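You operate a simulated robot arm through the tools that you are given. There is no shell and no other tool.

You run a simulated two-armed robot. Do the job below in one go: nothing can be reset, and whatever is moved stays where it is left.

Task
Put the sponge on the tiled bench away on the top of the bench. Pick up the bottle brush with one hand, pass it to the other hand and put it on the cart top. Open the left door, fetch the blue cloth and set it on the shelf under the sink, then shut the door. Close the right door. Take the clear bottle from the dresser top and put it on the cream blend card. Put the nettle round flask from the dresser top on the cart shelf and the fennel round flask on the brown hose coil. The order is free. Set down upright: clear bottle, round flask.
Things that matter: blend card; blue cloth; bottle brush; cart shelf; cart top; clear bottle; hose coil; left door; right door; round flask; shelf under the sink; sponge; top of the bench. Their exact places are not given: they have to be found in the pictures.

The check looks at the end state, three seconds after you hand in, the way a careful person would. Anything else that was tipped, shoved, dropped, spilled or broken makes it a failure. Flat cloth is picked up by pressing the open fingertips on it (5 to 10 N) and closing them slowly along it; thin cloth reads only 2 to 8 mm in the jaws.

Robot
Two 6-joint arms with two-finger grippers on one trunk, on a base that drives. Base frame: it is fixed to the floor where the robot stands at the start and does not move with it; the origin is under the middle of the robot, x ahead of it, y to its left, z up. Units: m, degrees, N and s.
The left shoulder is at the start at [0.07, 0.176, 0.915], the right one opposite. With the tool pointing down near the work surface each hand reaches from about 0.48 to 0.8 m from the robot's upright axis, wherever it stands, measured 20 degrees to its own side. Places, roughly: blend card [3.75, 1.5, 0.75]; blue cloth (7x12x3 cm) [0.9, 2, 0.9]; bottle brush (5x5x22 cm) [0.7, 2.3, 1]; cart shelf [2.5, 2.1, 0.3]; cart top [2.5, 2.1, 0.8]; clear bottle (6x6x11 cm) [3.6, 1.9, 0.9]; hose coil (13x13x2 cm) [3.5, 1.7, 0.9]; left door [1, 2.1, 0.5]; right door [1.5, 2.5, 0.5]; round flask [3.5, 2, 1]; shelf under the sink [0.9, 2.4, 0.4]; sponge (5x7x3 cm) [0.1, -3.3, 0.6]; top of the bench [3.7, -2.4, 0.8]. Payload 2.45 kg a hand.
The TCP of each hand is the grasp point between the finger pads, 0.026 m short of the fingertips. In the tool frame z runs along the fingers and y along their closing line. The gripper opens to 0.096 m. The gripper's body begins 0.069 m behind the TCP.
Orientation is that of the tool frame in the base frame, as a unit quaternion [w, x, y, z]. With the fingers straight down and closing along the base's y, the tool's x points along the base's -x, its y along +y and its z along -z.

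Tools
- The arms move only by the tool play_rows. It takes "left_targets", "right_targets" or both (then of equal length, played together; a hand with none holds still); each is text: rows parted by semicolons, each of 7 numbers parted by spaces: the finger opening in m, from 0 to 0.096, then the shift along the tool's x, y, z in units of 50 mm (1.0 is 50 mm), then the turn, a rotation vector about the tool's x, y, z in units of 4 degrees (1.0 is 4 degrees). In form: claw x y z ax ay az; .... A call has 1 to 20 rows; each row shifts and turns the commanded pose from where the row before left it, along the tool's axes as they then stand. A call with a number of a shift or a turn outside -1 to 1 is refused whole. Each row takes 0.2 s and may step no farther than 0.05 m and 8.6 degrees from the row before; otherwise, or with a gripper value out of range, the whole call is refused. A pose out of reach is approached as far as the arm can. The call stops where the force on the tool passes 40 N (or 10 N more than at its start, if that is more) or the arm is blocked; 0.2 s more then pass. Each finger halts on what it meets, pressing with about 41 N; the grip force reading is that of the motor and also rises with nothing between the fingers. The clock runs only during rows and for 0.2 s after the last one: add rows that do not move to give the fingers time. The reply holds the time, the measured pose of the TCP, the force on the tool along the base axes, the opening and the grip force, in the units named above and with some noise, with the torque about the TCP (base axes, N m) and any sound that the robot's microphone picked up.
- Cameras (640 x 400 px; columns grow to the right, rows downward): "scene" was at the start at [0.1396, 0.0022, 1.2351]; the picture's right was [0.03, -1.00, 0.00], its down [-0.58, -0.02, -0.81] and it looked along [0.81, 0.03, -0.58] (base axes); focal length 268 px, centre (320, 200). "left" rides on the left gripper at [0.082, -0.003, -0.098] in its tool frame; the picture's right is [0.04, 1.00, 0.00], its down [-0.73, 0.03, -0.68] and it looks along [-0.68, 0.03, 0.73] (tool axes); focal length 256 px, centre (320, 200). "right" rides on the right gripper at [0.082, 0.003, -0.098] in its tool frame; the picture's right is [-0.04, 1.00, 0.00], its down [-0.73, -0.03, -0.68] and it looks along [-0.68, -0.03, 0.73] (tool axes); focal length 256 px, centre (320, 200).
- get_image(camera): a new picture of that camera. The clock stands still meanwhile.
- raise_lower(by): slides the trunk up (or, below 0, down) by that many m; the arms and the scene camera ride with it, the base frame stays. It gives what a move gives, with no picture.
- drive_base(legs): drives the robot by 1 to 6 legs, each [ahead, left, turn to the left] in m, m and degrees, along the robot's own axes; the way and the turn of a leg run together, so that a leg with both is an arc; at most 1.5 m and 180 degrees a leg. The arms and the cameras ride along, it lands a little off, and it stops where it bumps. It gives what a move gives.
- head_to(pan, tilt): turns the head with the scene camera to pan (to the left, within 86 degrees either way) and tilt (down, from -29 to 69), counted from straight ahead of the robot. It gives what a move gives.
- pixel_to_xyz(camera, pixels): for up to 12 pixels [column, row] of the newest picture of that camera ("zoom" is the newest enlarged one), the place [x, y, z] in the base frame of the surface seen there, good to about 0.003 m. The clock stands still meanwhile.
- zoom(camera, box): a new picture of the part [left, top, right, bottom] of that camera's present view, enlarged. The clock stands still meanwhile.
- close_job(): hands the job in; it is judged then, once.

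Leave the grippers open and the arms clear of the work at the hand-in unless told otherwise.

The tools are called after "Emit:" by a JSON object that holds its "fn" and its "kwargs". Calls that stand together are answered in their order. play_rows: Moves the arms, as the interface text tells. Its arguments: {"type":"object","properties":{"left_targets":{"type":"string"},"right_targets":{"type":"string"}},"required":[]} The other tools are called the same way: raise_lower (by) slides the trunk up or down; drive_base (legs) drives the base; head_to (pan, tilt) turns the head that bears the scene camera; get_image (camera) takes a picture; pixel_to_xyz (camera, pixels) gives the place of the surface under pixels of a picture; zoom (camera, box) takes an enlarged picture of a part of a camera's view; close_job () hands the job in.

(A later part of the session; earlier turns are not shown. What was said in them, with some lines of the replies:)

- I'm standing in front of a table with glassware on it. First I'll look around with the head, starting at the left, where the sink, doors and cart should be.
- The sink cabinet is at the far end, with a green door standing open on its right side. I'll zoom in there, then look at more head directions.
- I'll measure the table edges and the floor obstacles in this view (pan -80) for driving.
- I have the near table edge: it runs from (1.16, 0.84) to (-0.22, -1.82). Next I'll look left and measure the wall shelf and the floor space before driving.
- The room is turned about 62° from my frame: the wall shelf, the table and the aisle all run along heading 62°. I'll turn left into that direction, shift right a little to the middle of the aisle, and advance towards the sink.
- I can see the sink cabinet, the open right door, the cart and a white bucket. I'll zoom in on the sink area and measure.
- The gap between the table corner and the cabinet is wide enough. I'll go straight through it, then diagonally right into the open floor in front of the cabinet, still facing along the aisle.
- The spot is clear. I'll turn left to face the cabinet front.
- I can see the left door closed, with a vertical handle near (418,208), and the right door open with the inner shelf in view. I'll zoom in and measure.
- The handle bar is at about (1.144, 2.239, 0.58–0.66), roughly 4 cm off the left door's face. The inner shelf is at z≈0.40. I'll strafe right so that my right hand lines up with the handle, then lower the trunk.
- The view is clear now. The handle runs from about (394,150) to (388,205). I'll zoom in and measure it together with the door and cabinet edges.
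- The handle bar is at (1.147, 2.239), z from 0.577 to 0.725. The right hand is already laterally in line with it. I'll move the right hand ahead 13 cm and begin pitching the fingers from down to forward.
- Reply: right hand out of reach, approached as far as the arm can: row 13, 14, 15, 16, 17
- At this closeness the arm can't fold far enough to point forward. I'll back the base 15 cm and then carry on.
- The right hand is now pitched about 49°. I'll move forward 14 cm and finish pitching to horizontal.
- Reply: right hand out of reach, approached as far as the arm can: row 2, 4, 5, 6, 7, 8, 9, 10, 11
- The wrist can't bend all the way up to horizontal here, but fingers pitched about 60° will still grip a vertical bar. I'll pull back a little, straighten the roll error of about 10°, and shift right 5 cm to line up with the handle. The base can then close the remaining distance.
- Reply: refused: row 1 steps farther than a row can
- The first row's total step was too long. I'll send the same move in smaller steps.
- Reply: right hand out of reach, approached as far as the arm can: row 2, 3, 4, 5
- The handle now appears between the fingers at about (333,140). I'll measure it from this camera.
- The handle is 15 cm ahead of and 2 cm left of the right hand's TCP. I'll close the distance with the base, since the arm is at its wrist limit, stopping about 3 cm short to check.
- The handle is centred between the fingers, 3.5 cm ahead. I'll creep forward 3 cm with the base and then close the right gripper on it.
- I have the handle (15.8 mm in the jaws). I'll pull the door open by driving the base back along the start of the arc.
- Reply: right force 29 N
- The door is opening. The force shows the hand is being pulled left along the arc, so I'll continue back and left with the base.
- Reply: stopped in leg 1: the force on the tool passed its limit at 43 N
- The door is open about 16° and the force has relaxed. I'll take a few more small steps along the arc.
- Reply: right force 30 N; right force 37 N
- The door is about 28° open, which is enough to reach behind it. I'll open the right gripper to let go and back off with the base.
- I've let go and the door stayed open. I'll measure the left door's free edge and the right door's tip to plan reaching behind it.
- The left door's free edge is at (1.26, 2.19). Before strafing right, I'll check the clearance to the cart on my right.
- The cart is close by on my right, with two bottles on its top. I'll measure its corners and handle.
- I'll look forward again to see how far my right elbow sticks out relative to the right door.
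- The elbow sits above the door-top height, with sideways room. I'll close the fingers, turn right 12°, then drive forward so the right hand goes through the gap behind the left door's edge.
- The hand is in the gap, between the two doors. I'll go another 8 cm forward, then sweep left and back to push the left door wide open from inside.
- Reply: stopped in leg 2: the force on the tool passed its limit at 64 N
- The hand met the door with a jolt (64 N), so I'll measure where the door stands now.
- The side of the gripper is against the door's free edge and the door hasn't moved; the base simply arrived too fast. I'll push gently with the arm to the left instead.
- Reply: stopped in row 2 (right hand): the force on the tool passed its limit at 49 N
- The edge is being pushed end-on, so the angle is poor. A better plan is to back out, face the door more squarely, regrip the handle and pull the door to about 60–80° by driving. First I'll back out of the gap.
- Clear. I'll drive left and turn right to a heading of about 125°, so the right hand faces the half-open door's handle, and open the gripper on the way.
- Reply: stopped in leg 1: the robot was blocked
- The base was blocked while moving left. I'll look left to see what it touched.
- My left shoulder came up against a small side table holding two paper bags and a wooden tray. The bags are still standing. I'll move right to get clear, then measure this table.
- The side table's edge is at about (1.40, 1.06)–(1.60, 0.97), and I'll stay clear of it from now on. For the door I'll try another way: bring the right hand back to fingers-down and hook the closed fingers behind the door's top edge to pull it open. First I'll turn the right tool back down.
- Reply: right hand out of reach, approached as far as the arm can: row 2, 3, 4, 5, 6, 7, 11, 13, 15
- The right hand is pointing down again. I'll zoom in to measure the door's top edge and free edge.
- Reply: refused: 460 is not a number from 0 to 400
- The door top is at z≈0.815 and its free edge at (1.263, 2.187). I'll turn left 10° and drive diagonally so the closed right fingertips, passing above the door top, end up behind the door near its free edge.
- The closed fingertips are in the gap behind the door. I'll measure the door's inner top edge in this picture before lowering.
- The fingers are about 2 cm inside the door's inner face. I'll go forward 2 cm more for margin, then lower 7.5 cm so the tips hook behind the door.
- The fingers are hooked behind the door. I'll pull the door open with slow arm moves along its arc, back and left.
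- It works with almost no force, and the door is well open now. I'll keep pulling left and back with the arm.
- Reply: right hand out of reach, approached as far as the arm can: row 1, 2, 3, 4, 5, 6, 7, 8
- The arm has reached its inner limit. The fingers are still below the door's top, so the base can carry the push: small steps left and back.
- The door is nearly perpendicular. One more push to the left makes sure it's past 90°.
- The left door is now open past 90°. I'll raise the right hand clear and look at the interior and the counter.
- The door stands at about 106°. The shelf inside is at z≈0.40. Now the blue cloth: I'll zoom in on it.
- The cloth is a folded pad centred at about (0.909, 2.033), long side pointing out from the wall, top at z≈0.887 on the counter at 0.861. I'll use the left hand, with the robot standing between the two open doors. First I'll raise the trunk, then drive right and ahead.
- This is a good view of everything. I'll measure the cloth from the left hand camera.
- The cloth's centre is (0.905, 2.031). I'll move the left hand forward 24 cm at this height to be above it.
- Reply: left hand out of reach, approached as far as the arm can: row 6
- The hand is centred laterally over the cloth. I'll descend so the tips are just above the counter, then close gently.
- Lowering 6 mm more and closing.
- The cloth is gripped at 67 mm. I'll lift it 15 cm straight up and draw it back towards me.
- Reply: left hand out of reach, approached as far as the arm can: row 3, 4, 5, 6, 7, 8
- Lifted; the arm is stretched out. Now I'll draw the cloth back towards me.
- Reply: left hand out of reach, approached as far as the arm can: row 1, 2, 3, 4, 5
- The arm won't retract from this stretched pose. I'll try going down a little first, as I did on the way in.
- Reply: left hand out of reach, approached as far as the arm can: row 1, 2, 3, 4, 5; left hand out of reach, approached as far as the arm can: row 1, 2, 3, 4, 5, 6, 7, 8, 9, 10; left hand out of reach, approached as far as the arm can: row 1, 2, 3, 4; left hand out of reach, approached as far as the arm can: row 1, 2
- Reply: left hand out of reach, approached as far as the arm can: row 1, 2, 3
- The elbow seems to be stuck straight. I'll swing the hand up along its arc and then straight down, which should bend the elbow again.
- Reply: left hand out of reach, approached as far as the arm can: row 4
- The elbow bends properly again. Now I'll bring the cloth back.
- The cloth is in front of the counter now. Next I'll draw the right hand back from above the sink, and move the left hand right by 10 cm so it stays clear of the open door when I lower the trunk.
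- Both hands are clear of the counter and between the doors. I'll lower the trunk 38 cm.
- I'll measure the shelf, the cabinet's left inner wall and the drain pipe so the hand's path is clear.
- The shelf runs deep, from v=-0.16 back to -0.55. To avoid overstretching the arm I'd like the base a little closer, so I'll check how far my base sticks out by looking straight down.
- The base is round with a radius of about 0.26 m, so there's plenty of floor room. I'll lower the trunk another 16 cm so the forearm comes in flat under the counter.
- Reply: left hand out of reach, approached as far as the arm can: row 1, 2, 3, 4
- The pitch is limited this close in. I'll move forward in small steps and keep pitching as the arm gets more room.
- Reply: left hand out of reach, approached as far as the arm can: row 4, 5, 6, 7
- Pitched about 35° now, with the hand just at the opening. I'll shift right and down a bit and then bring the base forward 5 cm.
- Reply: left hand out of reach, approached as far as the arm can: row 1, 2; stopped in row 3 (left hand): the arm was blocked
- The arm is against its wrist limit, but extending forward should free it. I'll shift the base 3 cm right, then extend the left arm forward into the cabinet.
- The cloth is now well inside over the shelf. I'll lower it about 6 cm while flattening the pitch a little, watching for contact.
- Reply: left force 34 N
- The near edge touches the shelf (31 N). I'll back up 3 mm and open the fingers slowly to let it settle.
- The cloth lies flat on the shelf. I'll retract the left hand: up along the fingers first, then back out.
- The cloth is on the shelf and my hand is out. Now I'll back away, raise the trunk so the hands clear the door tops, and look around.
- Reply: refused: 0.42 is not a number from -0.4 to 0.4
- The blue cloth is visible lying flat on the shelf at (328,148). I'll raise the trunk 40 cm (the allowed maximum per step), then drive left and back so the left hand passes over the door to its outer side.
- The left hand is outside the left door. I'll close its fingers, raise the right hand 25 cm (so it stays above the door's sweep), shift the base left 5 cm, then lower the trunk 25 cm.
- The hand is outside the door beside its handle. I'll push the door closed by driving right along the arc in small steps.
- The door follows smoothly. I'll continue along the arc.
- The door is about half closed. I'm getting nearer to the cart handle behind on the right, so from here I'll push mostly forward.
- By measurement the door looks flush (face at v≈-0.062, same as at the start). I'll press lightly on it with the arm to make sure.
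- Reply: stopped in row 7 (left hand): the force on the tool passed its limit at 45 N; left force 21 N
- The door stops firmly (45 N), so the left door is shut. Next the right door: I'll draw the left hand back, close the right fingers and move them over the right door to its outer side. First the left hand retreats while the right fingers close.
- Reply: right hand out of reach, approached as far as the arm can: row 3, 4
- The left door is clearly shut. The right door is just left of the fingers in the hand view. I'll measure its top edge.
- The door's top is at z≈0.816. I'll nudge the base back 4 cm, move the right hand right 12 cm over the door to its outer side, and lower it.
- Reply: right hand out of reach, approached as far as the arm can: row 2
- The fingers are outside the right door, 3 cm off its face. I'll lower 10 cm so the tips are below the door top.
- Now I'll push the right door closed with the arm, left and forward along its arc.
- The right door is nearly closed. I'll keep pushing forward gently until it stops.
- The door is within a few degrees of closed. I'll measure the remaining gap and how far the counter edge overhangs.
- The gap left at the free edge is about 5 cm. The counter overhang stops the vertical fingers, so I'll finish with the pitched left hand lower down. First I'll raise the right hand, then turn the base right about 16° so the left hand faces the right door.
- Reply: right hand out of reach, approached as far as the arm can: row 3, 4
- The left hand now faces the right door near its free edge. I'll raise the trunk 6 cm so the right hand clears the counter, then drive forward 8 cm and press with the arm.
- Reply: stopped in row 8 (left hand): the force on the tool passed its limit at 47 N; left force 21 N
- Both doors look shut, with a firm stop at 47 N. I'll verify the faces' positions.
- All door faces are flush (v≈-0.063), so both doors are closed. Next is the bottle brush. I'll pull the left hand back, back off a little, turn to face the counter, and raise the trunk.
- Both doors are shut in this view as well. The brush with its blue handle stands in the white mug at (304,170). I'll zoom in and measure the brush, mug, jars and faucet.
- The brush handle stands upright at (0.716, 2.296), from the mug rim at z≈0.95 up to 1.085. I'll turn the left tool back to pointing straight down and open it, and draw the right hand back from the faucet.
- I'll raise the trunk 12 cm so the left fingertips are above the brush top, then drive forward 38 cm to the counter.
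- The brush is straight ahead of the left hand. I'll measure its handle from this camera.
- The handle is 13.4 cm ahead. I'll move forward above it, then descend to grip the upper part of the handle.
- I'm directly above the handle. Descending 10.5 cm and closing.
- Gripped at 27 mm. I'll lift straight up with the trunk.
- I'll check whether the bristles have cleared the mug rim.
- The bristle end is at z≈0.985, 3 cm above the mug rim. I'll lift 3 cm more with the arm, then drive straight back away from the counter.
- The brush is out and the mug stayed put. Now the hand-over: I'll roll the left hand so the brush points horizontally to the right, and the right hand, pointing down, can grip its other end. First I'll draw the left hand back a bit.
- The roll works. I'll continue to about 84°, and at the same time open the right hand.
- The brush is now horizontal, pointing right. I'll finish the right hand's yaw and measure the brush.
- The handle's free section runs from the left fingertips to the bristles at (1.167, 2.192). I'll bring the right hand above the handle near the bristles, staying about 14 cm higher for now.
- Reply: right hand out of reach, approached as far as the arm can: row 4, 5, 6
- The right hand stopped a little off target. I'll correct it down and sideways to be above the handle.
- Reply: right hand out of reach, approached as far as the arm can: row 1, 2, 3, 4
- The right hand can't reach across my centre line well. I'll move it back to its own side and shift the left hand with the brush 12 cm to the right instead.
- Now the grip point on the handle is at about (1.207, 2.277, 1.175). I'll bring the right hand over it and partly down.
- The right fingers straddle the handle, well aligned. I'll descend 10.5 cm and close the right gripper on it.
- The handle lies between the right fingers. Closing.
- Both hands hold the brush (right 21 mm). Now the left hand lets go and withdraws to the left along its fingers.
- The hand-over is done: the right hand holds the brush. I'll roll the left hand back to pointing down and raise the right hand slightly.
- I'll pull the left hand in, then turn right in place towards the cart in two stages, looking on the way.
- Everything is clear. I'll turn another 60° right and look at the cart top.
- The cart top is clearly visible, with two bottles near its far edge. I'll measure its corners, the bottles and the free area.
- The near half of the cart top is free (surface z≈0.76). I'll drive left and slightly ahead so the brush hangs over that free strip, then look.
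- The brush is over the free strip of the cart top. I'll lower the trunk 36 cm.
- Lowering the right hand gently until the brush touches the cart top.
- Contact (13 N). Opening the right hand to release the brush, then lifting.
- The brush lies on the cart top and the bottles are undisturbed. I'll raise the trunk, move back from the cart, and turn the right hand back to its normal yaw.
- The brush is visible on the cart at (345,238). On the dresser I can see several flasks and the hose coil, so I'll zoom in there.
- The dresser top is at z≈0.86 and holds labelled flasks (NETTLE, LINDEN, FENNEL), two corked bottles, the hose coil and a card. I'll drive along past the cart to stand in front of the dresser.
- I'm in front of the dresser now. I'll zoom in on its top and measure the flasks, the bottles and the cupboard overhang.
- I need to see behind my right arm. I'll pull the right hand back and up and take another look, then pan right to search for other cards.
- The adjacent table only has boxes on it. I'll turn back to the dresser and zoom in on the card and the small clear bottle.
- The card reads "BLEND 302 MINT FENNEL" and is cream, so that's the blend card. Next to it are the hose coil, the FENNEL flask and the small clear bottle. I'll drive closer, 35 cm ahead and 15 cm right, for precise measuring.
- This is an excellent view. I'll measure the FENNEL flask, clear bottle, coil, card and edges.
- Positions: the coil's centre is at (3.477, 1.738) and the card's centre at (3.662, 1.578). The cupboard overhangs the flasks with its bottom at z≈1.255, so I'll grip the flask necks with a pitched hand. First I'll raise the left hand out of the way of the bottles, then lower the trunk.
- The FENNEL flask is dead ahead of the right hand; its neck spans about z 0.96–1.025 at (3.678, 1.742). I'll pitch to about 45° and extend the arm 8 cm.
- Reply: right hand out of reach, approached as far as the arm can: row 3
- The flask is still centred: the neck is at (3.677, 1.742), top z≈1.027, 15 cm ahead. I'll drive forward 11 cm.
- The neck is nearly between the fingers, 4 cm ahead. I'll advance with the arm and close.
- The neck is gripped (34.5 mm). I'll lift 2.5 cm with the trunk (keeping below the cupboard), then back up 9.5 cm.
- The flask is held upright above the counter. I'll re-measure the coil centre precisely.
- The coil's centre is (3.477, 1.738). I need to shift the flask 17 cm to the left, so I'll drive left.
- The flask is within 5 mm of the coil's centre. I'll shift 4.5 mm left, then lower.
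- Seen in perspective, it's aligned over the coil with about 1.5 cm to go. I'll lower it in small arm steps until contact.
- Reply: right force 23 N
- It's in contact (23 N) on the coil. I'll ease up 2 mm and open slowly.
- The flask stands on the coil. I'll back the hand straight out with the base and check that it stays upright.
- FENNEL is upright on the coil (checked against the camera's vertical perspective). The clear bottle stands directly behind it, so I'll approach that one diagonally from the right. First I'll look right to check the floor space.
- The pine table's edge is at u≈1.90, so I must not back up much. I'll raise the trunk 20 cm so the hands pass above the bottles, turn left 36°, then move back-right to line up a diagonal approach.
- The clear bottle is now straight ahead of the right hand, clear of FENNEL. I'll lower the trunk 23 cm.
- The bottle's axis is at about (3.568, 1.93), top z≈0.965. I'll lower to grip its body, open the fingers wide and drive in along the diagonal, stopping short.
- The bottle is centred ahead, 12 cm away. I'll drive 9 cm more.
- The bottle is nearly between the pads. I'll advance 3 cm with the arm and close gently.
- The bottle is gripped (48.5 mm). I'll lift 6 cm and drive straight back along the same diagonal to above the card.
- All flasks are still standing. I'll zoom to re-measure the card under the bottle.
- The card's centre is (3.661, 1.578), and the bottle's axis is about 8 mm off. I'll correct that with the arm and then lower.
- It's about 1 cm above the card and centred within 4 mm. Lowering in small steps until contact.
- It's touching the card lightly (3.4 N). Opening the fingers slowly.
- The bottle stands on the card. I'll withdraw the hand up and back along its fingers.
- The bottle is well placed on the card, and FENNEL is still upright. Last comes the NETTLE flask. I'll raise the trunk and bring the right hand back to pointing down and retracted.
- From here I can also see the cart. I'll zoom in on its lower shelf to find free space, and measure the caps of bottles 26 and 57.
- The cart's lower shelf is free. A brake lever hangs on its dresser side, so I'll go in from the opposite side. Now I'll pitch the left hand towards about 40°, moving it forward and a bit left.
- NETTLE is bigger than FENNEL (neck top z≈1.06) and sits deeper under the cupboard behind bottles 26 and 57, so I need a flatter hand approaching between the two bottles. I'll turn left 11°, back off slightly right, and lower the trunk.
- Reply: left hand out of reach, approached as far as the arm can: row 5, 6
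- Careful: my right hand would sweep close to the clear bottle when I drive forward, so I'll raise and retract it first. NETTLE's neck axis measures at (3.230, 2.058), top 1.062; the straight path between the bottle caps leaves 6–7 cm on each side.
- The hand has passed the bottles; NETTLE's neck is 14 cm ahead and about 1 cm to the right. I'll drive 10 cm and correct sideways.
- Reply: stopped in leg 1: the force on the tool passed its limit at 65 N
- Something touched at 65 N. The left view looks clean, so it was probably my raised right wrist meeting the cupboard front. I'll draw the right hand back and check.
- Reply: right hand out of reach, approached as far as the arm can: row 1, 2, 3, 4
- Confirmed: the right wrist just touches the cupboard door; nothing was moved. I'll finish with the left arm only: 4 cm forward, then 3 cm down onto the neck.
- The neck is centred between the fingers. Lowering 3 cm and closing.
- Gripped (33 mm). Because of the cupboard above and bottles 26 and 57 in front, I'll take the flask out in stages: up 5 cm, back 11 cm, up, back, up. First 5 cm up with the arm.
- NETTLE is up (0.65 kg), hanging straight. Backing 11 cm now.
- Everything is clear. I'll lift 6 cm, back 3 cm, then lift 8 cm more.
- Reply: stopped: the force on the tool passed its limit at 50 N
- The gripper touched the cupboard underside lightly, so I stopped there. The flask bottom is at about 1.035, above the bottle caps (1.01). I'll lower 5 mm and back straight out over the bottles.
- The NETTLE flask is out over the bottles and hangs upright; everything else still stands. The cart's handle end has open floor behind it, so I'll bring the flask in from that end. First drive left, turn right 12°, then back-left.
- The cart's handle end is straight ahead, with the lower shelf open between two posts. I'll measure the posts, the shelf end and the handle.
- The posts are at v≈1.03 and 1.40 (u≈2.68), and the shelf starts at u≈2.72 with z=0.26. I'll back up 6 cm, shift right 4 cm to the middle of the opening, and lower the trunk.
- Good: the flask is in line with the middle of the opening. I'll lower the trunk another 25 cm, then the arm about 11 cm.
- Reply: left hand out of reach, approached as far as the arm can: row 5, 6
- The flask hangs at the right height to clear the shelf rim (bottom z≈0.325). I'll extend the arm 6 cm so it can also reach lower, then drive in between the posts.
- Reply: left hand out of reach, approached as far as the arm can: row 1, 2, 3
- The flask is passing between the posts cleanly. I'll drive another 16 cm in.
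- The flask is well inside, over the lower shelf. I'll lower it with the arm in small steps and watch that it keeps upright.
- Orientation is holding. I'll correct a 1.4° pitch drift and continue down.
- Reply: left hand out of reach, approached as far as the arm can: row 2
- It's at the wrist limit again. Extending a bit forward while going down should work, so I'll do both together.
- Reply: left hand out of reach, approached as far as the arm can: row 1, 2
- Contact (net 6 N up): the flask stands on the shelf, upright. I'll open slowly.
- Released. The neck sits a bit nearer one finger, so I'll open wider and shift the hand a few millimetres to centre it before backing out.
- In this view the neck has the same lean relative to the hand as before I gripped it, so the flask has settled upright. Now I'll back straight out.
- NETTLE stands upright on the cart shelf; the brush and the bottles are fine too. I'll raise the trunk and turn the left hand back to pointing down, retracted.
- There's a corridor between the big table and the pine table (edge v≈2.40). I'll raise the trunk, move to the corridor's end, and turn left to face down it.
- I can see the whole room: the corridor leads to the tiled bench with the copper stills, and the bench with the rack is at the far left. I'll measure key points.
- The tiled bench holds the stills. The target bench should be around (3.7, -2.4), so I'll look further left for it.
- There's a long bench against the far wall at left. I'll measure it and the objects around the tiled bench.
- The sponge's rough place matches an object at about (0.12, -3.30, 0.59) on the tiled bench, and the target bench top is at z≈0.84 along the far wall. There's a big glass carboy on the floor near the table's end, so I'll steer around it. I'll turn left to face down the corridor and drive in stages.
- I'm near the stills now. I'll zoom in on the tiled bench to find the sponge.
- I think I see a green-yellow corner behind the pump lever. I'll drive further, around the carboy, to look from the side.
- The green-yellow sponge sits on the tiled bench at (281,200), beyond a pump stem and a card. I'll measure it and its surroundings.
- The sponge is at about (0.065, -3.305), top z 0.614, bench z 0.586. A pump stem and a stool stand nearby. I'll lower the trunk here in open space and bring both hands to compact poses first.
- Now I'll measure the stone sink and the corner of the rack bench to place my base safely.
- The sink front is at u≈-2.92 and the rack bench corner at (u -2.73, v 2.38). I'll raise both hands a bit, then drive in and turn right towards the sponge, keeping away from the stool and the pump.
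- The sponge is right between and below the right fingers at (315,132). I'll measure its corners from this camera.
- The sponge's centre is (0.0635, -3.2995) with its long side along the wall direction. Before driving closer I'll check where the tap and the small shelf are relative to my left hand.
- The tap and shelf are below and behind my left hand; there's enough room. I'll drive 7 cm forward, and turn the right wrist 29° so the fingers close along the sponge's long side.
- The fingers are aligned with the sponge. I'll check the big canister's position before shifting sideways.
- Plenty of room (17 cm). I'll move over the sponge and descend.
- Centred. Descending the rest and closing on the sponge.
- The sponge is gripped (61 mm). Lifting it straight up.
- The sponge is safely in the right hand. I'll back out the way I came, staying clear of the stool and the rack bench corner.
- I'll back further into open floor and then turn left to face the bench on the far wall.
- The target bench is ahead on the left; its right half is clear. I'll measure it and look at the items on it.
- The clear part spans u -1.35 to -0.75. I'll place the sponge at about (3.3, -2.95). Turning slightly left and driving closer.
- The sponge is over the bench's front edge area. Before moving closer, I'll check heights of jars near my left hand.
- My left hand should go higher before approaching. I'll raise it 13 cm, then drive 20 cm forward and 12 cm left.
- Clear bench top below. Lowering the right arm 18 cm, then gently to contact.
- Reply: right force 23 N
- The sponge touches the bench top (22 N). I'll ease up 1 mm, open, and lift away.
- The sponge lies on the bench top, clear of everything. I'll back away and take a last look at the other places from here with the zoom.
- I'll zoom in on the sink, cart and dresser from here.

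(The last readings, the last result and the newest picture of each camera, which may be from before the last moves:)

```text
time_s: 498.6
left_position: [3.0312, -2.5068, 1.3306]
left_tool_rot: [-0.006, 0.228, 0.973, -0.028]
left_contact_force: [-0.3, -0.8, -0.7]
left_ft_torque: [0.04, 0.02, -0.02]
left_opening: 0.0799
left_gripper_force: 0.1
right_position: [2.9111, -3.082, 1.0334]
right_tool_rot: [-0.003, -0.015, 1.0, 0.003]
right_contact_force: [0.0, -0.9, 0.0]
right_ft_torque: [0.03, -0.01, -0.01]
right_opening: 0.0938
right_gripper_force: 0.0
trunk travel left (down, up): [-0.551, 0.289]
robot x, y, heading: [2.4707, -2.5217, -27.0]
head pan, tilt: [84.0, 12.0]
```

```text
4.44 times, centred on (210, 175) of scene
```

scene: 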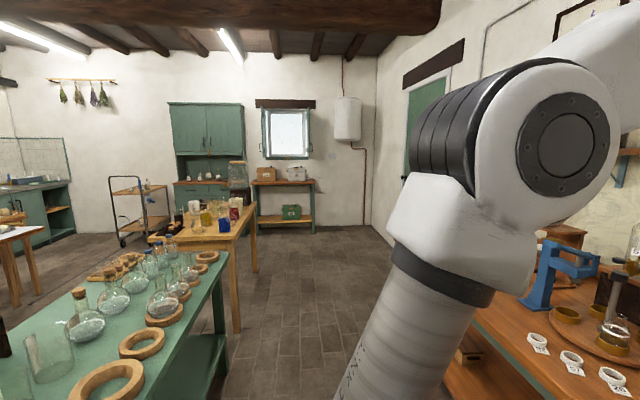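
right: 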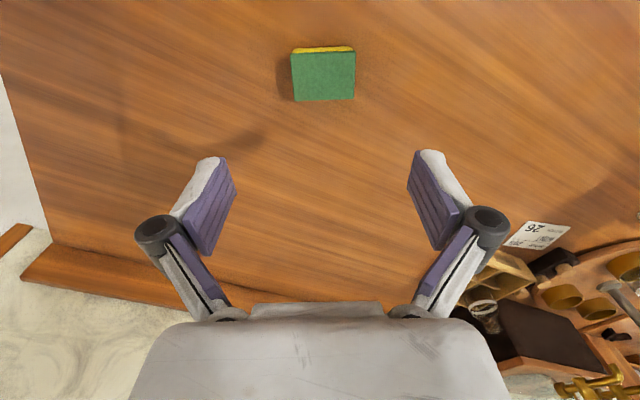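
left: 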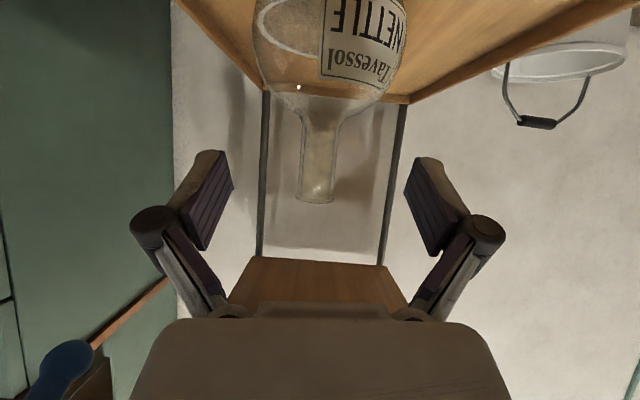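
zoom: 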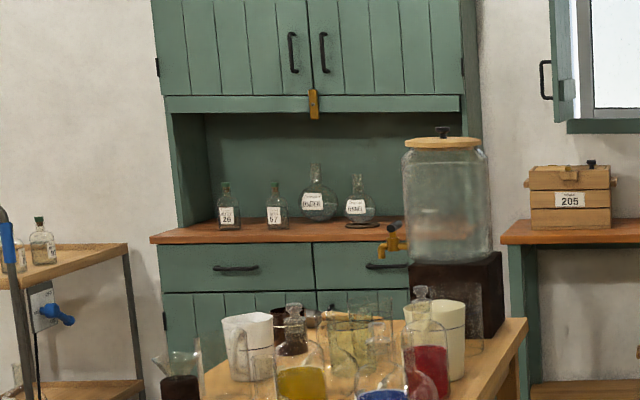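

Everything checks out: both cabinet doors are shut, the brush is on the cart top, NETTLE is upright on the cart shelf, FENNEL is upright on the coil, and the other bottles stand untouched. I'll move a bit further from the bench so the arms are well clear.

Emit:
{"fn": "drive_base", "kwargs": {"legs": [[-0.25, -0.1, 0]]}}

Emit:
{"fn": "head_to", "kwargs": {"pan": 10, "tilt": 30}}

Emit:
{"fn": "get_image", "kwargs": {"camera": "scene"}}

```text
time_s: 500.5
left_position: [2.7659, -2.4793, 1.329]
left_tool_rot: [-0.005, 0.22, 0.975, -0.028]
left_contact_force: [-0.1, 1.0, -0.8]
left_ft_torque: [-0.02, -0.04, -0.03]
left_opening: 0.0799
left_gripper_force: 0.0
right_position: [2.6533, -3.0562, 1.033]
right_tool_rot: [-0.003, -0.023, 1.0, 0.003]
right_contact_force: [-0.1, -0.5, 0.3]
right_ft_torque: [0.0, 0.0, -0.01]
right_opening: 0.0937
right_gripper_force: 0.0
trunk travel left (down, up): [-0.551, 0.289]
robot x, y, heading: [2.2062, -2.5044, -26.0]
head pan, tilt: [84.0, 12.0]
```

```text
time_s: 502.0
left_position: [2.7654, -2.4795, 1.33]
left_tool_rot: [-0.005, 0.221, 0.975, -0.028]
left_contact_force: [-0.2, -0.3, 0.0]
left_ft_torque: [0.0, 0.02, 0.0]
left_opening: 0.08
left_gripper_force: 0.1
right_position: [2.6519, -3.0557, 1.0348]
right_tool_rot: [-0.003, -0.023, 1.0, 0.002]
right_contact_force: [0.3, -0.3, -0.6]
right_ft_torque: [-0.01, -0.01, 0.01]
right_opening: 0.094
right_gripper_force: 0.1
trunk travel left (down, up): [-0.551, 0.289]
robot x, y, heading: [2.2058, -2.5034, -26.3]
head pan, tilt: [10.0, 30.0]
```

```text
taken
```

scene: 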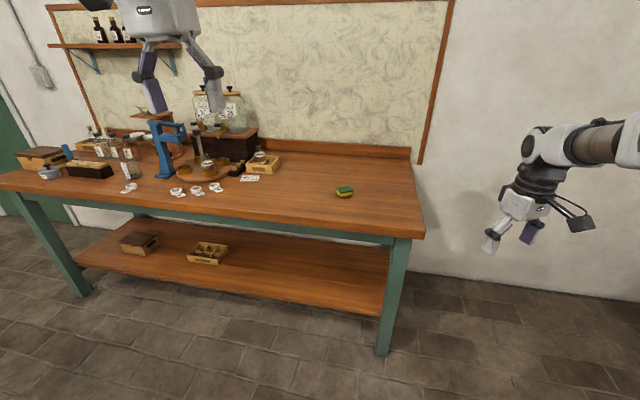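

The sponge lies on the bench top at (344,192), both grippers are open and the arms are clear. All parts of the job are done, so I'm handing in.

Emit:
{"fn": "close_job", "kwargs": {}}

```text
The job is handed in.
```

I finished every part of the job and handed it in; the check's verdict hasn't come back.

| Item | Where it ended up |
|---|---|
| Sponge | On the clear right half of the bench top against the far wall |
| Bottle brush | On the cart top, after I passed it from the left hand to the right |
| Blue cloth | Flat on the shelf under the sink |
| Left door and right door | Both closed; I pressed each until it stopped firmly |
| Clear bottle | Upright on the cream "BLEND 302" card |
| Nettle flask | Upright on the cart shelf |
| Fennel flask | Upright on the brown hose coil |

**Contacts along the way:** a few of these could matter to a strict check. I saw nothing tipped or knocked over afterwards.
- **Side table:** early on, the base was blocked by the small table holding the paper bags. The bags stayed standing, but I can't rule out that the table moved slightly.
- **Dresser cupboard:** my right wrist hit the front of the upper cupboard (65 N). The left gripper later pressed against its underside (50 N) while I lifted the Nettle flask out, and I think my right arm also brushed the underside lifting the clear bottle.
- **Left cabinet door:** my first try at pushing it open from inside hit its edge at 64 N. I then opened it another way.

Before handing in I looked over the room again with the zoom. I couldn't make out the clear bottle or see the blue cloth from there; both were in place when I set them down. Both grippers were open and the arms were clear of the work.
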